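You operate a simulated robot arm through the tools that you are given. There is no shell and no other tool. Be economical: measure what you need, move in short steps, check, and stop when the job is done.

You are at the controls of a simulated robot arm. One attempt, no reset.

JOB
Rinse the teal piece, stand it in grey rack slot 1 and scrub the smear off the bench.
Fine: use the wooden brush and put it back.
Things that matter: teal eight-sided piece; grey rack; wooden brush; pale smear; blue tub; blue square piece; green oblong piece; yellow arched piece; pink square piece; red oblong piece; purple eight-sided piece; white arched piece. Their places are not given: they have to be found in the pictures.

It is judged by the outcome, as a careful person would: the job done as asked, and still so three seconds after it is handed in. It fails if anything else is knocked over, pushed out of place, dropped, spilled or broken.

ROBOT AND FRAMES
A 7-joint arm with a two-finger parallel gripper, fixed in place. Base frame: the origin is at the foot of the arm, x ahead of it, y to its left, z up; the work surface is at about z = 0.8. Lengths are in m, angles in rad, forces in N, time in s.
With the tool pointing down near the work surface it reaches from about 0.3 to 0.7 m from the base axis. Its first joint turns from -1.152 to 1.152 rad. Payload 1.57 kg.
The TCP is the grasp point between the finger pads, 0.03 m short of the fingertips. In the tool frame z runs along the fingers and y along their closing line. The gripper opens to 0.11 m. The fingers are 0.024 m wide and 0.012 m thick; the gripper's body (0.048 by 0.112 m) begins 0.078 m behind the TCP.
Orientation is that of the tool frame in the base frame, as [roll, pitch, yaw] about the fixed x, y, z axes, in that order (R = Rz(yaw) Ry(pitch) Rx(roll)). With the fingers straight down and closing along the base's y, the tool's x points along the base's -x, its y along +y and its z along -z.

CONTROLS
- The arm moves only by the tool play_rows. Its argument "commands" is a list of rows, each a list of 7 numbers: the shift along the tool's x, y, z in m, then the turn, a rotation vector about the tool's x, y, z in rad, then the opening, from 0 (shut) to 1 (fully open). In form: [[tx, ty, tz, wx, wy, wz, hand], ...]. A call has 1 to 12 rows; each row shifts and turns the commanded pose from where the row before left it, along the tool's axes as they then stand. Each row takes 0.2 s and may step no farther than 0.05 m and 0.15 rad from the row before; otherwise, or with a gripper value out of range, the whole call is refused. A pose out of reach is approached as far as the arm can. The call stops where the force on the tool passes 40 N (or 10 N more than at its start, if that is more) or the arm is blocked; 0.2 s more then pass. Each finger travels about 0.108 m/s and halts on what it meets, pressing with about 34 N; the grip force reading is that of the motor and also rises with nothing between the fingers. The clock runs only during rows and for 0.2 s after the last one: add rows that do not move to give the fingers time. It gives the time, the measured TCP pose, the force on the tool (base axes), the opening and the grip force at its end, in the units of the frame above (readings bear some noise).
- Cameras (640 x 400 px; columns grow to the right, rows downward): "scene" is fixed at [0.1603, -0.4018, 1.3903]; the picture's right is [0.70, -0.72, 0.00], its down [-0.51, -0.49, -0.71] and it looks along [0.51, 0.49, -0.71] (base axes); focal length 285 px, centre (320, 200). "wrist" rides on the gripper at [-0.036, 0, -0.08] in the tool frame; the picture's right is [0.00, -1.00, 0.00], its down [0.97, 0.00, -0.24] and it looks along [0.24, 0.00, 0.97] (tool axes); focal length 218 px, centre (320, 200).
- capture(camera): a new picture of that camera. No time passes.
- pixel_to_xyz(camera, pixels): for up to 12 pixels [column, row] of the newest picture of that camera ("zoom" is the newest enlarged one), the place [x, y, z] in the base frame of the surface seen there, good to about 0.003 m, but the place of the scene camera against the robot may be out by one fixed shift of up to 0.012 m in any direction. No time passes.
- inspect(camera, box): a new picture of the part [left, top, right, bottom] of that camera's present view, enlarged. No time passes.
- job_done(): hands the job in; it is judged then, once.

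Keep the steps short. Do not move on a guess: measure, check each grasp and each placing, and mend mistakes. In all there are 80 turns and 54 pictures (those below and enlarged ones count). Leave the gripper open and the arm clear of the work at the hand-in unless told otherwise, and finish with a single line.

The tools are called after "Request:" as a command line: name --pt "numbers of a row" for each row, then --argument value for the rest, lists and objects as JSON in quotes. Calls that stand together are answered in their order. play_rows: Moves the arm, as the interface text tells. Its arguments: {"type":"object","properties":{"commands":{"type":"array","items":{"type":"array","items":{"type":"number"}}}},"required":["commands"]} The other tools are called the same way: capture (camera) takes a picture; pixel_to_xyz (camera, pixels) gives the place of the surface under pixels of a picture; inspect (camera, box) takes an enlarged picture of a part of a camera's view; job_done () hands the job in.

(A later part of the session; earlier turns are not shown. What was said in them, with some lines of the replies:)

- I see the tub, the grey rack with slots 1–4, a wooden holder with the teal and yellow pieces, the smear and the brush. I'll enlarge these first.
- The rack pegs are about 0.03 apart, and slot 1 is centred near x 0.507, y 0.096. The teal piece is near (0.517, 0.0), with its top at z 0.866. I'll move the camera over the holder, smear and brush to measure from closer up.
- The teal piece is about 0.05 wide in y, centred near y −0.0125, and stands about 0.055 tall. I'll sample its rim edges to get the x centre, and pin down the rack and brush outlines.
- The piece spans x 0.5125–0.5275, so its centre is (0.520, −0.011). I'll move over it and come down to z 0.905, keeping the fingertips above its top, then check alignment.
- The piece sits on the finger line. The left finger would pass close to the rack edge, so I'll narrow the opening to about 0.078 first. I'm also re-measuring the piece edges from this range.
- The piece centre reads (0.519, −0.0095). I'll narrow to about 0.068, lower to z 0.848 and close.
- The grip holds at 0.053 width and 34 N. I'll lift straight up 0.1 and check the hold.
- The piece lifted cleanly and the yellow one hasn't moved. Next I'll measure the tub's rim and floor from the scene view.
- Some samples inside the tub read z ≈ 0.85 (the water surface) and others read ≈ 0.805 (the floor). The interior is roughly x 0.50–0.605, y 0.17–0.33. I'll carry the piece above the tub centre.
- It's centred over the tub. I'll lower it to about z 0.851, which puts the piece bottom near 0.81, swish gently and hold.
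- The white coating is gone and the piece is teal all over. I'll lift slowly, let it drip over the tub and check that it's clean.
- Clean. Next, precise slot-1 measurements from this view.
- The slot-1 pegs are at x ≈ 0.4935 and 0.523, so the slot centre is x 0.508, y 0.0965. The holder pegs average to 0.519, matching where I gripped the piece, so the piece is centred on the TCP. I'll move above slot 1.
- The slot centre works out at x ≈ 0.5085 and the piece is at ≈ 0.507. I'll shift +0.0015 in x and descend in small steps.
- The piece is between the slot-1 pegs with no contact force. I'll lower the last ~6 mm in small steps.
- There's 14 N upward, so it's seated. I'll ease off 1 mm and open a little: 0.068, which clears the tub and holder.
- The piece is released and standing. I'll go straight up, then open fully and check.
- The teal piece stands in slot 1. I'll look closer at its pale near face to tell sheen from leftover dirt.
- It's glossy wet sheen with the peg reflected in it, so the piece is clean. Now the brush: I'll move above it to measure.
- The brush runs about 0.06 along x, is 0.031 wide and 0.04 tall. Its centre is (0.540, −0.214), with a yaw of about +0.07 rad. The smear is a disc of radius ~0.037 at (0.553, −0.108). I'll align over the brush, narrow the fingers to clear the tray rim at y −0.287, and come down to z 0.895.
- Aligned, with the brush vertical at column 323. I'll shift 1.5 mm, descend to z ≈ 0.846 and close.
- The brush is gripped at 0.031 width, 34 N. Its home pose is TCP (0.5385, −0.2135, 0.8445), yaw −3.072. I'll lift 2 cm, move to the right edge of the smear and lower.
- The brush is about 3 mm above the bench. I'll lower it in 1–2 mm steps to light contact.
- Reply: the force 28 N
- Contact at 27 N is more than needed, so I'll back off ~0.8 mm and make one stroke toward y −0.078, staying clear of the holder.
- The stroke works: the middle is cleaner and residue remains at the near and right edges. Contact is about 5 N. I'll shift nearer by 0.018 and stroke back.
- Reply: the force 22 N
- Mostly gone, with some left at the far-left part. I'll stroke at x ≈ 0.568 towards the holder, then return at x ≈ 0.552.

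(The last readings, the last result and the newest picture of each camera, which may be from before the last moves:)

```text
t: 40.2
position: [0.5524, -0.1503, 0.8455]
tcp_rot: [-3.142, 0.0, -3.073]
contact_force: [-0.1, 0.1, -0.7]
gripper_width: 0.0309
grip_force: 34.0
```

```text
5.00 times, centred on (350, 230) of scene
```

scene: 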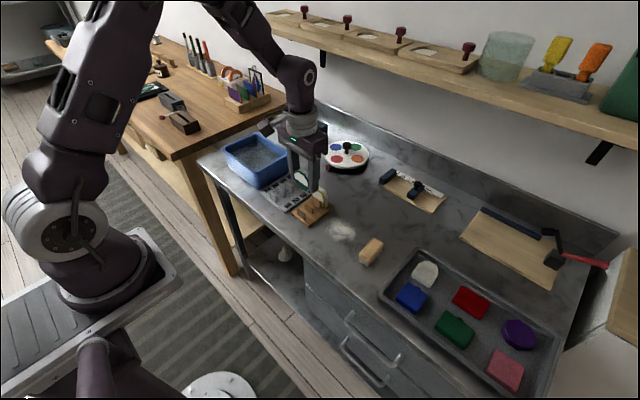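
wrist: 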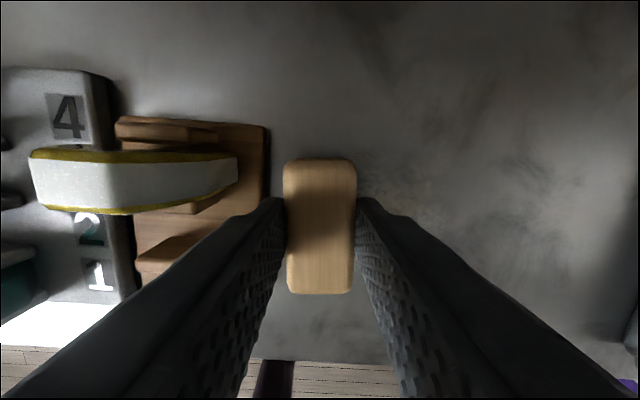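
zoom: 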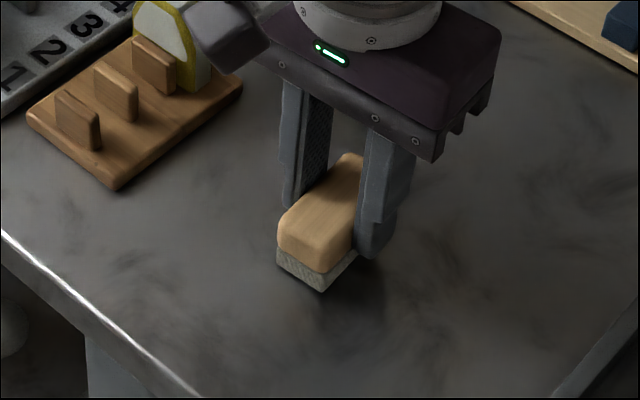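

The smear looks gone. I'll lift 3 cm, hold over the brush's home and check the bench from there.
Home shift: dx −0.014, dy −0.0632.

Request:
play_rows --pt "0 0 -0.03 0 0 0 0.1" --pt "0.0092 -0.031 0 0 0 0 0.1" --pt "0.0092 -0.031 0 0 0 0 0.1" --pt "0 0 0 0 0 0 0.1" --pt "0 0 0 0 0 0 0.1"

Request:
capture --camera "wrist"

Request:
inspect --camera "scene" --box '[300, 190, 400, 270]'

```text
t: 41.4
position: [0.5364, -0.2136, 0.8752]
tcp_rot: [3.141, -0.001, -3.071]
contact_force: [0.5, -0.8, -1.4]
gripper_width: 0.0308
grip_force: 34.3
```

```text
18 pictures are left
```

wrist: 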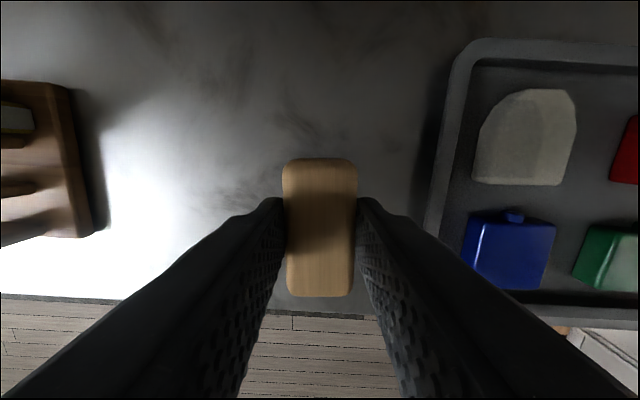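

```text
5.00 times, centred on (350, 230) of scene
```

zoom: 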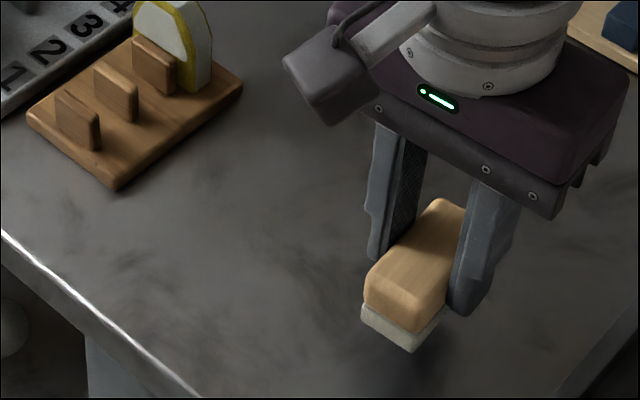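

The bench is clean. I'll lower the brush at home until light contact, correcting +2 mm in x.

Request:
play_rows --pt "-0.0018 0 0.012 0 0 0 0.1" --pt "0 0 0.01 0 0 0 0.1" --pt "0 0 0.005 0 0 0 0.1" --pt "0 0 0.002 0 0 0 0.1" --pt "0 0 0 0 0 0 0.1"

```text
t: 42.6
position: [0.5406, -0.2124, 0.8448]
tcp_rot: [3.141, -0.001, -3.072]
contact_force: [0.7, 0.2, -1.1]
gripper_width: 0.031
grip_force: 34.1
```

Request:
play_rows --pt "0.0015 -0.001 0.0005 0 0 0 0.1" --pt "0 0 0.0005 0 0 0 0.1" --pt "0 0 0 0 0 0 0.1" --pt "0 0 0 0 0 0 0.1"

```text
t: 43.6
position: [0.5383, -0.2141, 0.8433]
tcp_rot: [-3.141, 0.001, -3.073]
contact_force: [0.5, 0.7, -0.2]
gripper_width: 0.031
grip_force: 33.7
```

Request:
play_rows --pt "0 0 0.0006 0 0 0 0.1" --pt "0 0 0.0006 0 0 0 0.1" --pt "0 0 0 0 0 0 0.1" --pt "0 0 0 0 0 0 0.1"

```text
t: 44.6
position: [0.5376, -0.2138, 0.843]
tcp_rot: [-3.14, 0.001, -3.072]
contact_force: [-1.7, -1.0, 18.3]
gripper_width: 0.031
grip_force: 34.2
```

Contact: the brush is on the bench at home. I'll release partway, then go straight up.

Request:
play_rows --pt "0 0 -0.0006 0 0 0 0.1" --pt "0 0 0 0 0 0 0.35" --pt "0 0 0 0 0 0 0.55" --pt "0 0 0 0 0 0 0.55" --pt "0 0 -0.02 0 0 0 0.55" --pt "0 0 -0.04 0 0 0 0.55" --pt "0 0 -0.045 0 0 0 0.55" --pt "0 0 -0.045 0 0 0 1" --pt "-0.035 0 -0.02 0 0 0 1" --pt "0 0 0 0 0 0 1"

Request:
capture --camera "wrist"

Request:
capture --camera "scene"

Request:
pixel_to_xyz --camera "wrist" --pixels '[[320, 200], [320, 180], [320, 220]]'

```text
t: 46.8
position: [0.5708, -0.2105, 1.0144]
tcp_rot: [-3.14, 0.0, -3.072]
contact_force: [0.3, -0.4, -0.4]
gripper_width: 0.11
grip_force: 0.1
```

```text
16 pictures are left
```

wrist: 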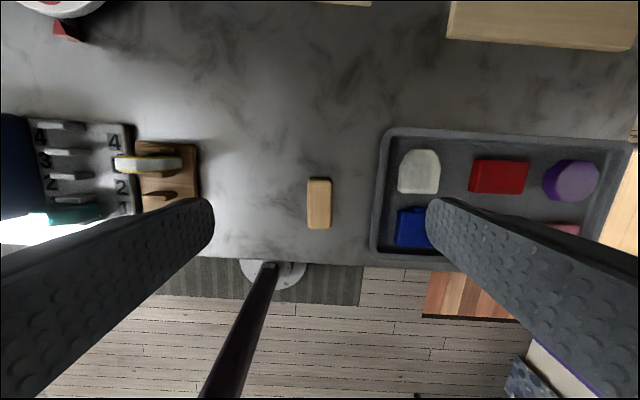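

```text
15 pictures are left
```

scene: 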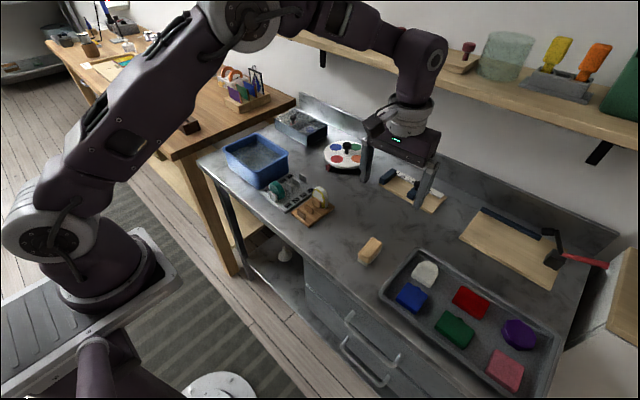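

```text
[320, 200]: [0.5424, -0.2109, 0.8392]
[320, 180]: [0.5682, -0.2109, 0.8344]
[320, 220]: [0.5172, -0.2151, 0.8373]
```

The brush is back at its original place. One last close look at the former smear area and the rack.

Request:
inspect --camera "wrist" --box '[190, 130, 320, 260]'

Request:
inspect --camera "scene" --box '[250, 150, 400, 270]'

```text
3.08 times, centred on (255, 195) of wrist
```

zoom: 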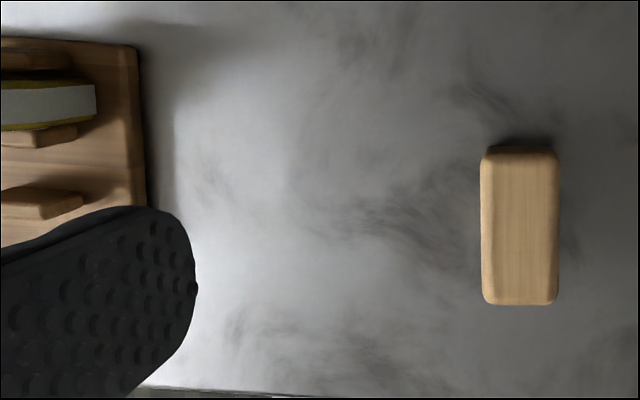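

```text
3.33 times, centred on (325, 210) of scene
```

zoom: 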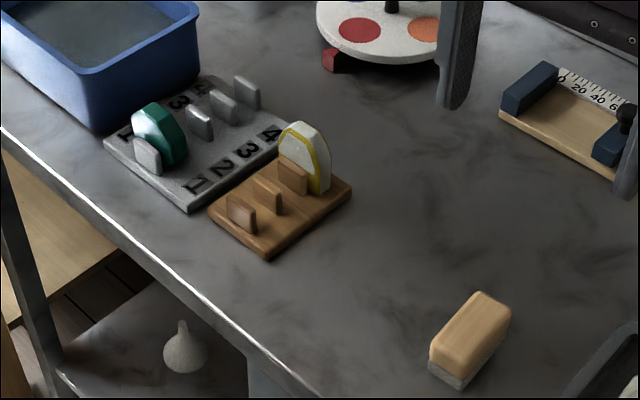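

The smear is gone, the teal piece stands clean in slot 1, the brush is home, and nothing else has moved. The gripper is open and clear, so I'm handing in.

Request:
job_done

```text
The job is handed in.
```

The teal piece is rinsed and standing in grey rack slot 1, the smear is scrubbed off the bench, and the wooden brush is back in its place.
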